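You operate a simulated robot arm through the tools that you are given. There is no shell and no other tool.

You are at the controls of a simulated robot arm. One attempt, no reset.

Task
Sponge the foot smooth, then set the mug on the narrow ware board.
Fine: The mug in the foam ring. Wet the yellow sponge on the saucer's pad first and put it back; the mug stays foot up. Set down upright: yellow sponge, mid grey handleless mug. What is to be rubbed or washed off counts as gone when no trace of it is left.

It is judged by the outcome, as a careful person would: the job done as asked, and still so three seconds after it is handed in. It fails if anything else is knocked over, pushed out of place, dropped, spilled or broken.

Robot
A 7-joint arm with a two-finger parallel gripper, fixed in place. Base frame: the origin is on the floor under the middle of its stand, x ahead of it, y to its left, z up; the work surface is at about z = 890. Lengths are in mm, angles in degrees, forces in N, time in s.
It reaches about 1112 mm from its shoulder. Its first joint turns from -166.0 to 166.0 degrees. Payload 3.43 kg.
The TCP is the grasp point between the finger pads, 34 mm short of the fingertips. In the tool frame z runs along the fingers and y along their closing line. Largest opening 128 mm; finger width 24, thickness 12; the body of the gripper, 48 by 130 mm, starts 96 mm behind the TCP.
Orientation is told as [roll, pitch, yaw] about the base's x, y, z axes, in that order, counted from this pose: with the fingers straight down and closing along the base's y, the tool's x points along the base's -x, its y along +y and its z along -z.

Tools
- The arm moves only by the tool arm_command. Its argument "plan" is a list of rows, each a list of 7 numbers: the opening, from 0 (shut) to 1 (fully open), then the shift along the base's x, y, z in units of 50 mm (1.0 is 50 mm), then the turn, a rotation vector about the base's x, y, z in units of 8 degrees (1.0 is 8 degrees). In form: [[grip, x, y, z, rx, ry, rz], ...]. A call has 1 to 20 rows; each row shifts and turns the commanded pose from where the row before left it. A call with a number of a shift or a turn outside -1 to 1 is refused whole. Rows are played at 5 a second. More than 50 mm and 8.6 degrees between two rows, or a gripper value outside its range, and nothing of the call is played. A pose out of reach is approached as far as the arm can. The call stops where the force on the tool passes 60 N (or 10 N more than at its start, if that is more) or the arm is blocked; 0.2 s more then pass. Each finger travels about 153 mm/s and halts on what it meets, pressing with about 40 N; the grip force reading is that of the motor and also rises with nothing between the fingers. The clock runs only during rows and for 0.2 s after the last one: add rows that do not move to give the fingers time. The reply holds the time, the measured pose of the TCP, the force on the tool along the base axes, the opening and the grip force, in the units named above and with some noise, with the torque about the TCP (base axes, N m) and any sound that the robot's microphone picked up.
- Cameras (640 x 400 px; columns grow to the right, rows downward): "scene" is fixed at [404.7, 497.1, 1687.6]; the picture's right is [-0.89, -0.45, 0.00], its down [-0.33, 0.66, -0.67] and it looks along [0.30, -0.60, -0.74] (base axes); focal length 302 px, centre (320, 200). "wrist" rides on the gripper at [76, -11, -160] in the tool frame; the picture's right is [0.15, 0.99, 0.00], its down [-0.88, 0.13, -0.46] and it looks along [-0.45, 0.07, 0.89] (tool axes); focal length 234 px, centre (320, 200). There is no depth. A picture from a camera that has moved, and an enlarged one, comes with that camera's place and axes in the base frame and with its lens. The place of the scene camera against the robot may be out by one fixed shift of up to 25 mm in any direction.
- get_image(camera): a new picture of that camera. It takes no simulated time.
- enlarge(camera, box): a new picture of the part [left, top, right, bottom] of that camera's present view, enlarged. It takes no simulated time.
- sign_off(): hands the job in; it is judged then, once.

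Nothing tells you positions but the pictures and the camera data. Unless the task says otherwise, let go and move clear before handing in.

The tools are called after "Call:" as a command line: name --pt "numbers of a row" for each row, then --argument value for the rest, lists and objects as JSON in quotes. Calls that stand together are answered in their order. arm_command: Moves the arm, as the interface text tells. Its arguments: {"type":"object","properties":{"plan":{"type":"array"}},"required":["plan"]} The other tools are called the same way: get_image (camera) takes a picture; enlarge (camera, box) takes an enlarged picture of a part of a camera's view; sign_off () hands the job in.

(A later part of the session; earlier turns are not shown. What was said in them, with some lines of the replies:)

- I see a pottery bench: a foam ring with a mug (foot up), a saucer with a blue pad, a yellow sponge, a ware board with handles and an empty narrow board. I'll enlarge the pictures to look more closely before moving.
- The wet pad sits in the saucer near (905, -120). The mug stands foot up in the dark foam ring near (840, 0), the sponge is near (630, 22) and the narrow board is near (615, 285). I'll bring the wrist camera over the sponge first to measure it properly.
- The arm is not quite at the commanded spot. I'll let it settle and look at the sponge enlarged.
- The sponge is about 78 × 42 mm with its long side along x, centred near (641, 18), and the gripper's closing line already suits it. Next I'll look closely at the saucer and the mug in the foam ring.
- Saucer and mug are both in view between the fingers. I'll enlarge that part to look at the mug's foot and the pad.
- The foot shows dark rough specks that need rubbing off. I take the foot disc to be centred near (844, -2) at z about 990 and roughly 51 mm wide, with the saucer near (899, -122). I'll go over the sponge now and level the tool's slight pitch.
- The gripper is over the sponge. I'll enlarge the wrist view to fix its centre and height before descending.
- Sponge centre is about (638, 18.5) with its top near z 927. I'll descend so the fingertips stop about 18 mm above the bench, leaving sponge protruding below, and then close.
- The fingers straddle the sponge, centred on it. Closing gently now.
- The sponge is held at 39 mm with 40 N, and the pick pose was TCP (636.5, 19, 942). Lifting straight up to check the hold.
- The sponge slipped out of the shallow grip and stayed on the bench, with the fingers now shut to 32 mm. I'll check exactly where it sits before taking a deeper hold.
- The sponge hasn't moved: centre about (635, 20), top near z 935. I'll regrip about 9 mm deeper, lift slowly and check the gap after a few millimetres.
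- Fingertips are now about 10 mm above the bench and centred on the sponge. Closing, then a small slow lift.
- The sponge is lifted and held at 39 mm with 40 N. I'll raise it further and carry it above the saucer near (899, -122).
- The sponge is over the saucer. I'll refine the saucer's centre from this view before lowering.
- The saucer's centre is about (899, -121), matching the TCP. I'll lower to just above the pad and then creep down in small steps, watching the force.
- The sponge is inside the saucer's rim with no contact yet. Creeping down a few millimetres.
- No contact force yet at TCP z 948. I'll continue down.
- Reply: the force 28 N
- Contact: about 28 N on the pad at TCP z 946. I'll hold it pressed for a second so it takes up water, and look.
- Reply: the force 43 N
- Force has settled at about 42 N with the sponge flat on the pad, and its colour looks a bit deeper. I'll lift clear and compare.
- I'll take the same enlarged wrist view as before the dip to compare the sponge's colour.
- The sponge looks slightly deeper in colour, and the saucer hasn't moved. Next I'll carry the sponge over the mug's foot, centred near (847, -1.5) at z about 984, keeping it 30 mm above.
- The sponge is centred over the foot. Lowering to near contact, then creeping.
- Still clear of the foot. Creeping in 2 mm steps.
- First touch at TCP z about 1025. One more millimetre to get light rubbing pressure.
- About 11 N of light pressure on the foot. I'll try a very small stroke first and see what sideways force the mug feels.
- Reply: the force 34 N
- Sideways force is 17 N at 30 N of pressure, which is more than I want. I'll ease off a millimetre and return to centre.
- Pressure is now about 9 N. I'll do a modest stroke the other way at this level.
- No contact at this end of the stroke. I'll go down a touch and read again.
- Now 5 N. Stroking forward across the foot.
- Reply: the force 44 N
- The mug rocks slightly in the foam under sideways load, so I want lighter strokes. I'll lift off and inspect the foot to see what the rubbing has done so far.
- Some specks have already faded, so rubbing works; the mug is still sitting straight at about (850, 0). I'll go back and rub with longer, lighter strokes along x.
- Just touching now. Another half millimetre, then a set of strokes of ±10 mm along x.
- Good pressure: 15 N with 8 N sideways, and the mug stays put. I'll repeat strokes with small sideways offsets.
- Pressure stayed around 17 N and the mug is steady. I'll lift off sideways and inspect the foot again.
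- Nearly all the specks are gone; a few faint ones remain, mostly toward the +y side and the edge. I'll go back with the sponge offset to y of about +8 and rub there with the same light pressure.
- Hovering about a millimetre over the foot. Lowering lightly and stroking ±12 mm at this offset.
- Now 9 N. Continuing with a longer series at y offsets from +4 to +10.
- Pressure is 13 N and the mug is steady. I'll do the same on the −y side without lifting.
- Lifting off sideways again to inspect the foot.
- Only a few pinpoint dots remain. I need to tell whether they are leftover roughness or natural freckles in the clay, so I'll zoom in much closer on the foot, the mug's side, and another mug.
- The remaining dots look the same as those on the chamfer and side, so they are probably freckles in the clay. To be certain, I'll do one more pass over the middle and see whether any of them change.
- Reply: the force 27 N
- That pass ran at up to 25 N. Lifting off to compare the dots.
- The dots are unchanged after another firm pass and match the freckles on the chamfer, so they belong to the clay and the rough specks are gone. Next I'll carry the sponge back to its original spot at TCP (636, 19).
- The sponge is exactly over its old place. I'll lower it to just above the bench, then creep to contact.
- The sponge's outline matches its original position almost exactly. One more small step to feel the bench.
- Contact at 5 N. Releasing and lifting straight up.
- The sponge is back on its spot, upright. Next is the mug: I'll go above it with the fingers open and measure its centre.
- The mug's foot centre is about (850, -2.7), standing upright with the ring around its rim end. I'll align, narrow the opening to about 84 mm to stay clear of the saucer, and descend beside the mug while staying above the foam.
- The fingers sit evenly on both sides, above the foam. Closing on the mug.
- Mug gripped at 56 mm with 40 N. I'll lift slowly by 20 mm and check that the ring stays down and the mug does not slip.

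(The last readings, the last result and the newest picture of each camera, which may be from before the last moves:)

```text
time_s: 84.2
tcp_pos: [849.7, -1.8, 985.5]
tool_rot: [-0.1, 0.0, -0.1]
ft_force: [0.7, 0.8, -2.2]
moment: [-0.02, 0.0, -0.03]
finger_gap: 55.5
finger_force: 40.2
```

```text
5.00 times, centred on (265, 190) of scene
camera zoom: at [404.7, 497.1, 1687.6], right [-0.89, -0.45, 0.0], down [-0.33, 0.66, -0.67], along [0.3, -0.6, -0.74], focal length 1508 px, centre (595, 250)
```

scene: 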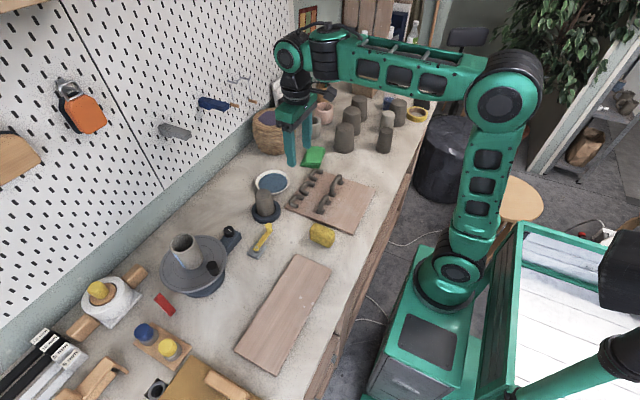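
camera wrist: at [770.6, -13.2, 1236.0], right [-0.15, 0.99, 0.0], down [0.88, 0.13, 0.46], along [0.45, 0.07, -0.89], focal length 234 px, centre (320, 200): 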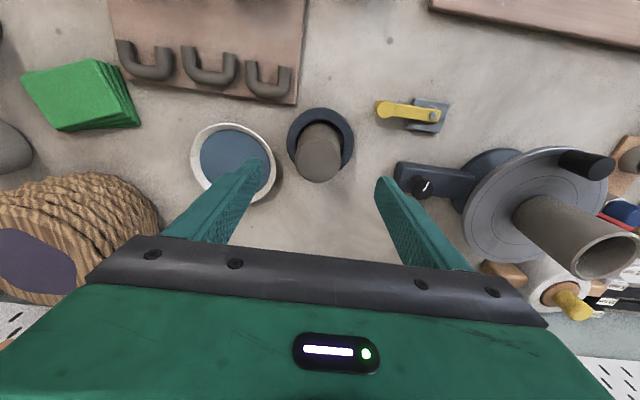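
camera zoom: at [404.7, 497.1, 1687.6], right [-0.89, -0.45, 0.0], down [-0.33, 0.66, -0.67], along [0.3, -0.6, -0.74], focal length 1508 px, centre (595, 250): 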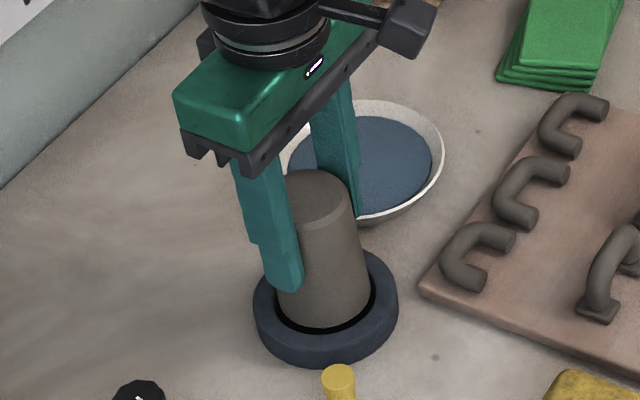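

The mug comes up cleanly and the ring stays put. The narrow board spans about x 561–678 and y 98–400, so I'll raise the mug and carry it to the board's middle near (620, 250).

Call:
arm_command --pt "0.36 0 0 0.3 0 0 0" --pt "0.36 0 0 0.6 0 0 0" --pt "0.36 0 0 0.6 0 0 0" --pt "0.36 0 0 0.3 0 0 0" --pt "0.36 -0.25 0.27 0 0 0 0" --pt "0.36 -0.5 0.55 0 0 0 0" --pt "0.36 -0.5 0.55 0 0 0 0" --pt "0.36 -0.5 0.55 0 0 0 0" --pt "0.36 -0.5 0.55 0 0 0 0" --pt "0.36 -0.5 0.55 0 0 0 0" --pt "0.36 -0.5 0.55 0 0 0 0" --pt "0.36 -0.5 0.55 0 0 0 0" --pt "0.36 -0.5 0.55 0 0 0 0" --pt "0.36 -0.35 0.37 0 0 0 0" --pt "0.36 0 0 0 0 0 0" --pt "0.36 0 0 0 0 0 0"

Call:
get_image --camera "wrist"

Call:
get_image --camera "scene"

```text
time_s: 87.6
tcp_pos: [619.7, 249.4, 1075.6]
tool_rot: [0.0, -0.1, 0.0]
ft_force: [-0.1, 1.2, -2.3]
moment: [0.01, 0.01, -0.03]
finger_gap: 55.3
finger_force: 40.0
```

```text
taken
camera wrist: at [544.4, 237.1, 1236.6], right [-0.15, 0.99, 0.0], down [0.88, 0.13, 0.46], along [0.45, 0.07, -0.89], focal length 234 px, centre (320, 200)
```

wrist: 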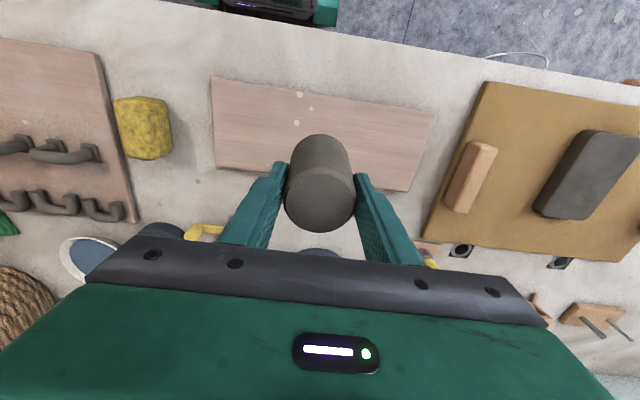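

```text
taken
```

scene: 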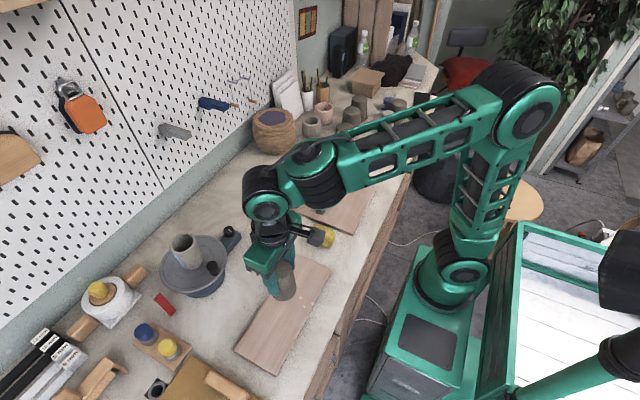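

The mug hangs over the middle of the narrow board, centred at about (620, 250). I'll lower it to roughly 10 mm above the board.

Call:
arm_command --pt "0.36 0 0 -0.4 0 0 0" --pt "0.36 0 0 -0.5 0 0 0" --pt "0.36 0 0 -0.5 0 0 0" --pt "0.36 0 0 -0.26 0 0 0" --pt "0.36 0 0 0 0 0 0" --pt "0.36 0 0 0 0 0 0"

Call:
enlarge --camera "scene" --box '[220, 230, 350, 350]'

```text
time_s: 89.0
tcp_pos: [618.7, 250.0, 995.0]
tool_rot: [0.0, 0.0, 0.0]
ft_force: [0.3, 0.1, -2.1]
moment: [-0.03, 0.03, 0.01]
finger_gap: 55.6
finger_force: 39.7
```

```text
3.33 times, centred on (285, 290) of scene
camera zoom: at [404.7, 497.1, 1687.6], right [-0.89, -0.45, 0.0], down [-0.33, 0.66, -0.67], along [0.3, -0.6, -0.74], focal length 1005 px, centre (437, -100)
```

zoom: 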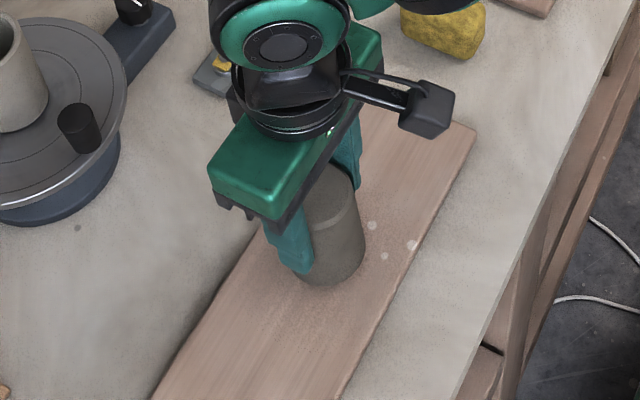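

Call:
arm_command --pt "0.36 0 0 -0.06 0 0 0" --pt "0.36 0 0 -0.06 0 0 0" --pt "0.36 0 0 -0.06 0 0 0" --pt "0.36 0 0 0 0 0 0" --pt "0.36 0 0 0 0 0 0"

```text
time_s: 90.2
tcp_pos: [619.9, 250.9, 984.2]
tool_rot: [0.0, 0.0, 0.1]
ft_force: [0.2, 0.1, -2.3]
moment: [0.0, 0.0, -0.01]
finger_gap: 55.7
finger_force: 40.1
```

Call:
arm_command --pt "0.36 0 0 -0.04 0 0 0" --pt "0.36 0 0 0 0 0 0" --pt "0.36 0 0 0 0 0 0"

Call:
enlarge --camera "scene" --box '[255, 265, 315, 315]'

```text
time_s: 91.0
tcp_pos: [619.5, 251.0, 981.8]
tool_rot: [0.1, 0.0, 0.0]
ft_force: [-0.5, 0.3, -2.4]
moment: [-0.01, 0.05, 0.01]
finger_gap: 55.7
finger_force: 40.1
```

```text
8.00 times, centred on (285, 290) of scene
camera zoom: at [404.7, 497.1, 1687.6], right [-0.89, -0.45, 0.0], down [-0.33, 0.66, -0.67], along [0.3, -0.6, -0.74], focal length 2413 px, centre (600, -520)
```

zoom: 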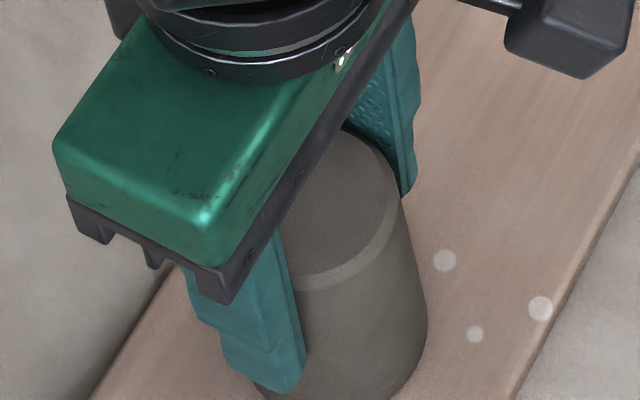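

Call:
arm_command --pt "0.36 0 0 -0.03 0 0 0" --pt "0.36 0 0 0 0 0 0" --pt "0.36 0 0 0 0 0 0"

Call:
enlarge --camera "scene" --box '[255, 275, 315, 325]'

```text
time_s: 91.8
tcp_pos: [619.5, 250.6, 980.9]
tool_rot: [0.0, -0.1, 0.0]
ft_force: [-0.4, 0.5, -2.8]
moment: [0.01, -0.03, 0.04]
finger_gap: 55.8
finger_force: 39.8
```

```text
8.00 times, centred on (285, 300) of scene
camera zoom: at [404.7, 497.1, 1687.6], right [-0.89, -0.45, 0.0], down [-0.33, 0.66, -0.67], along [0.3, -0.6, -0.74], focal length 2413 px, centre (600, -600)
```

zoom: 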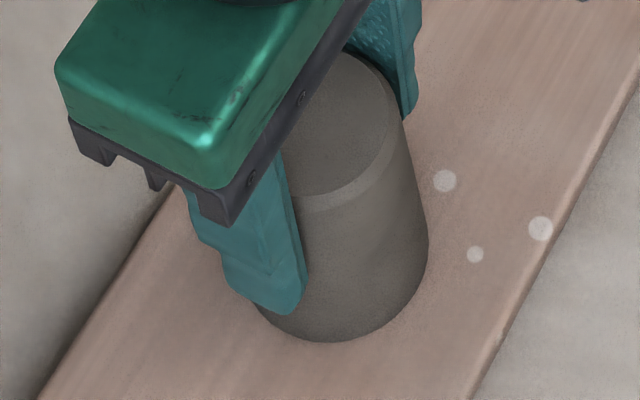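

Very close but not touching. Continuing in 1 mm steps.

Call:
arm_command --pt "0.36 0 0 -0.03 0 0 0" --pt "0.36 0 0 0 0 0 0" --pt "0.36 0 0 0 0 0 0"

```text
time_s: 92.6
tcp_pos: [619.9, 251.1, 981.4]
tool_rot: [0.1, 0.0, 0.0]
ft_force: [-1.1, -0.1, 15.7]
moment: [-0.09, 0.25, -0.01]
finger_gap: 55.6
finger_force: 39.9
```

Contact at about 16 N. Easing off half a millimetre so the release is soft.

Call:
arm_command --pt "0.36 0 0 0.014 0 0 0" --pt "0.36 0 0 0 0 0 0" --pt "0.36 0 0 0 0 0 0"

```text
time_s: 93.4
tcp_pos: [620.0, 250.4, 980.8]
tool_rot: [0.0, 0.0, 0.0]
ft_force: [-2.6, 1.3, 7.6]
moment: [0.12, 0.03, -0.05]
finger_gap: 55.6
finger_force: 40.0
```

Light contact of about 8 N. Opening the fingers gently.

Call:
arm_command --pt "0.44 0 0 0 0 0 0" --pt "0.48 0 0 0 0 0 0" --pt "0.56 0 0 0 0 0 0" --pt "0.65 0 0 0 0 0 0" --pt "0.65 0 0 0 0 0 0"

Call:
enlarge --camera "wrist" --box '[230, 90, 410, 250]'

Call:
enlarge --camera "scene" --box '[255, 275, 315, 325]'

```text
time_s: 94.6
tcp_pos: [620.6, 251.3, 980.2]
tool_rot: [0.0, 0.0, -0.1]
ft_force: [-0.1, -0.7, -0.4]
moment: [0.01, 0.02, 0.01]
finger_gap: 83.3
finger_force: 0.1
```

```text
2.50 times, centred on (320, 170) of wrist
camera zoom: at [544.4, 238.3, 1140.9], right [-0.15, 0.99, 0.0], down [0.88, 0.13, 0.46], along [0.45, 0.07, -0.89], focal length 585 px, centre (320, 275)
```

zoom: 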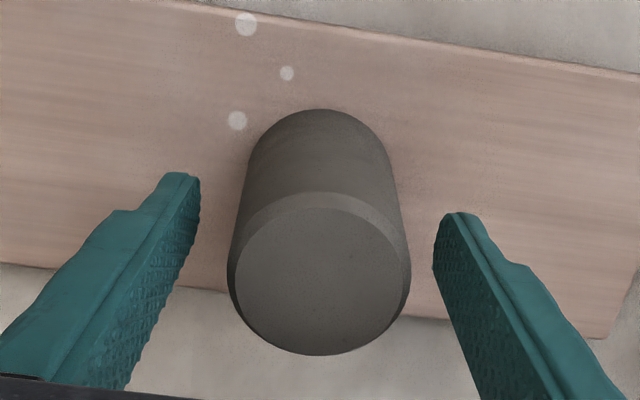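

```text
8.00 times, centred on (285, 300) of scene
camera zoom: at [404.7, 497.1, 1687.6], right [-0.89, -0.45, 0.0], down [-0.33, 0.66, -0.67], along [0.3, -0.6, -0.74], focal length 2413 px, centre (600, -600)
```

zoom: 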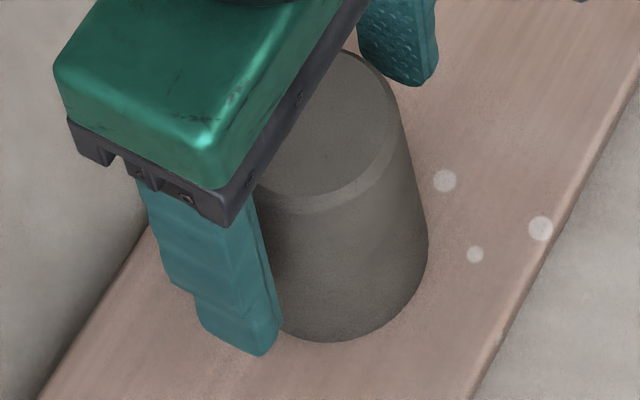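

The mug stands foot up on the board. I'll lift straight up clear of it and move away, then check everything.

Call:
arm_command --pt "0.65 0 0 0.4 0 0 0" --pt "0.65 0 0 0.7 0 0 0" --pt "0.65 0 0 0.8 0 0 0" --pt "0.65 0 0 0.8 0 0 0" --pt "0.65 0 -0.3 0.6 0 0 0" --pt "0.65 0 -0.7 0.2 0 0 0" --pt "0.65 0 -0.8 0 0 0 0" --pt "0.65 0 -0.8 0 0 0 0" --pt "0.65 0 -0.8 0 0 0 0" --pt "0.65 0 0 0 0 0 0" --pt "0.65 0 0 0 0 0 0"

Call:
get_image --camera "scene"

Call:
get_image --camera "wrist"

Call:
enlarge --camera "scene" --box '[260, 260, 310, 310]'

```text
time_s: 97.0
tcp_pos: [619.2, 81.5, 1154.3]
tool_rot: [0.0, 0.0, 0.0]
ft_force: [-0.6, -0.9, -0.1]
moment: [0.01, -0.03, 0.0]
finger_gap: 83.3
finger_force: 0.1
```

```text
taken
```

scene: 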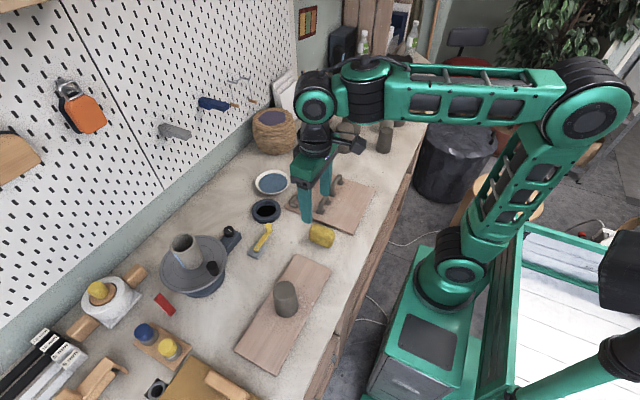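

```text
taken
camera wrist: at [543.4, 68.8, 1314.2], right [-0.15, 0.99, 0.0], down [0.88, 0.13, 0.46], along [0.45, 0.07, -0.89], focal length 234 px, centre (320, 200)
```

wrist: 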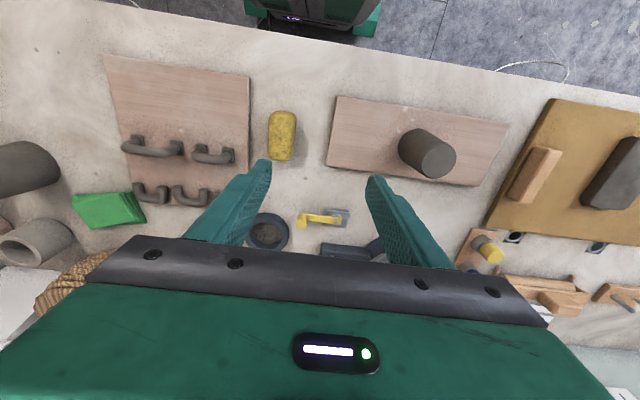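

```text
8.00 times, centred on (285, 285) of scene
camera zoom: at [404.7, 497.1, 1687.6], right [-0.89, -0.45, 0.0], down [-0.33, 0.66, -0.67], along [0.3, -0.6, -0.74], focal length 2413 px, centre (600, -480)
```

zoom: 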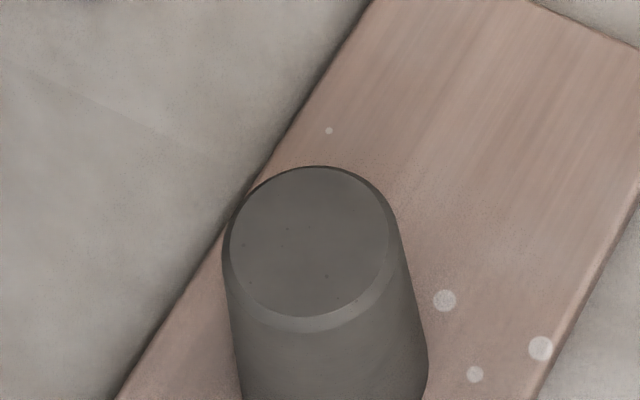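

All is in place: mug on the narrow board, sponge back, ring and saucer unmoved. I'll take a last close look at the foot, the mug's side, and another mug for comparison.

Call:
enlarge --camera "wrist" --box '[400, 125, 460, 180]'

Call:
enlarge --camera "scene" --box '[270, 278, 300, 320]'

Call:
enlarge --camera "wrist" --box '[0, 130, 70, 200]'

Call:
enlarge --camera "scene" --box '[230, 160, 310, 260]'

```text
7.27 times, centred on (430, 152) of wrist
camera zoom: at [543.4, 68.8, 1314.2], right [-0.15, 0.99, 0.0], down [0.88, 0.13, 0.46], along [0.45, 0.07, -0.89], focal length 1703 px, centre (-480, 546)
```

zoom: 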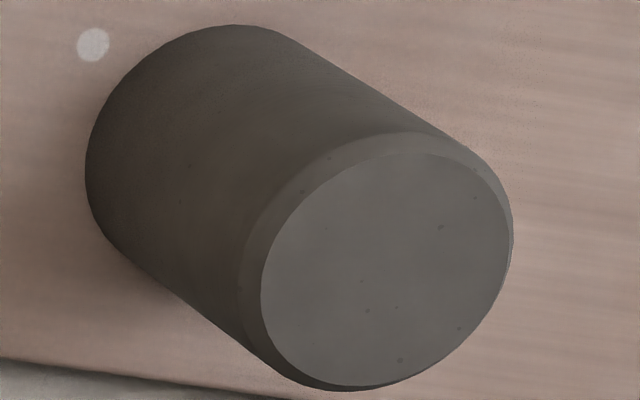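

```text
9.52 times, centred on (285, 299) of scene
camera zoom: at [404.7, 497.1, 1687.6], right [-0.89, -0.45, 0.0], down [-0.33, 0.66, -0.67], along [0.3, -0.6, -0.74], focal length 2872 px, centre (653, -743)
```

zoom: 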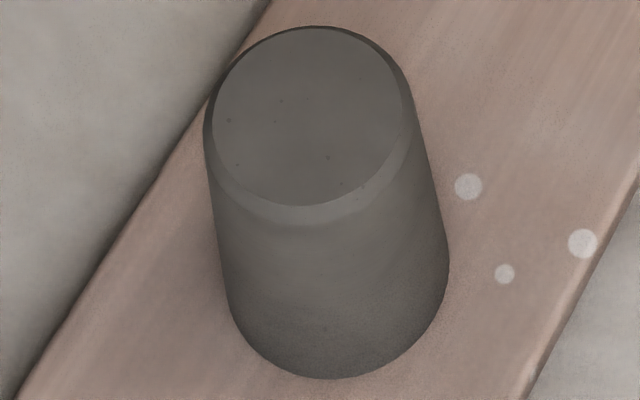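

```text
5.71 times, centred on (35, 165) of wrist
camera zoom: at [543.4, 68.8, 1314.2], right [-0.15, 0.99, 0.0], down [0.88, 0.13, 0.46], along [0.45, 0.07, -0.89], focal length 1338 px, centre (1949, 400)
```

zoom: 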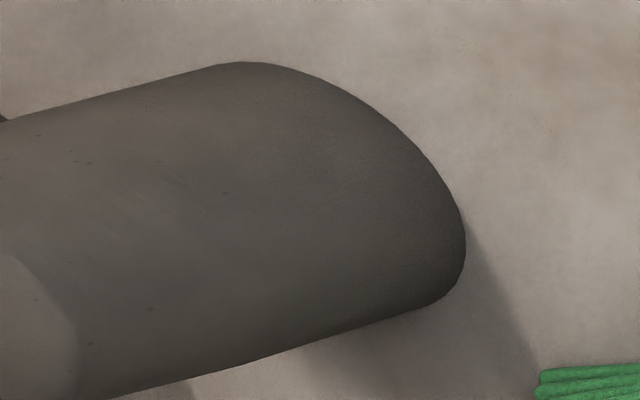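

```text
4.00 times, centred on (270, 210) of scene
camera zoom: at [404.7, 497.1, 1687.6], right [-0.89, -0.45, 0.0], down [-0.33, 0.66, -0.67], along [0.3, -0.6, -0.74], focal length 1206 px, centre (520, 160)
```

zoom: 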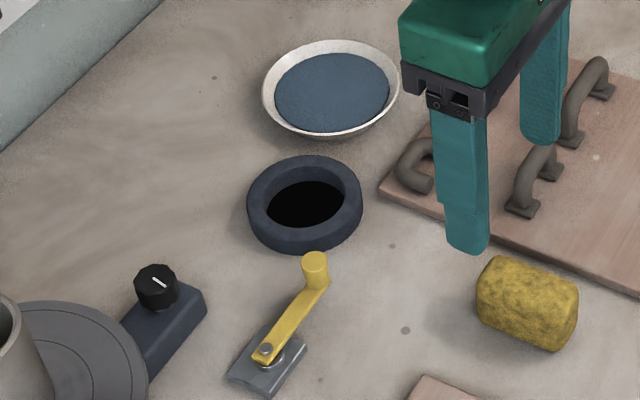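

The same fine freckles show on the mug's sides and on the untouched mugs, so they belong to the clay; the rough specks on the foot are gone. The mug stands foot up on the narrow board, the sponge is back in its place and the arm is clear, so I'm handing in.

Call:
sign_off

```text
The job is handed in.
```

The mug's foot is smooth and the mug stands foot up in the middle of the narrow ware board. I've handed the job in.

- **Sponge:** I wet it on the saucer's pad and set it back upright in its original place. My first grip on it, before wetting, was too shallow and slipped off; the sponge didn't move, and a deeper grip held.
- **Foot:** I rubbed it in several light passes until the dark rough specks were gone. A few faint dots remain. They didn't change after a further firm pass and match freckles on the mug's chamfer and side and on another mug. I took them to be part of the clay.
- **Surroundings:** The foam ring, the saucer and the other items near the work looked undisturbed in the last pictures. The gripper is open and clear.
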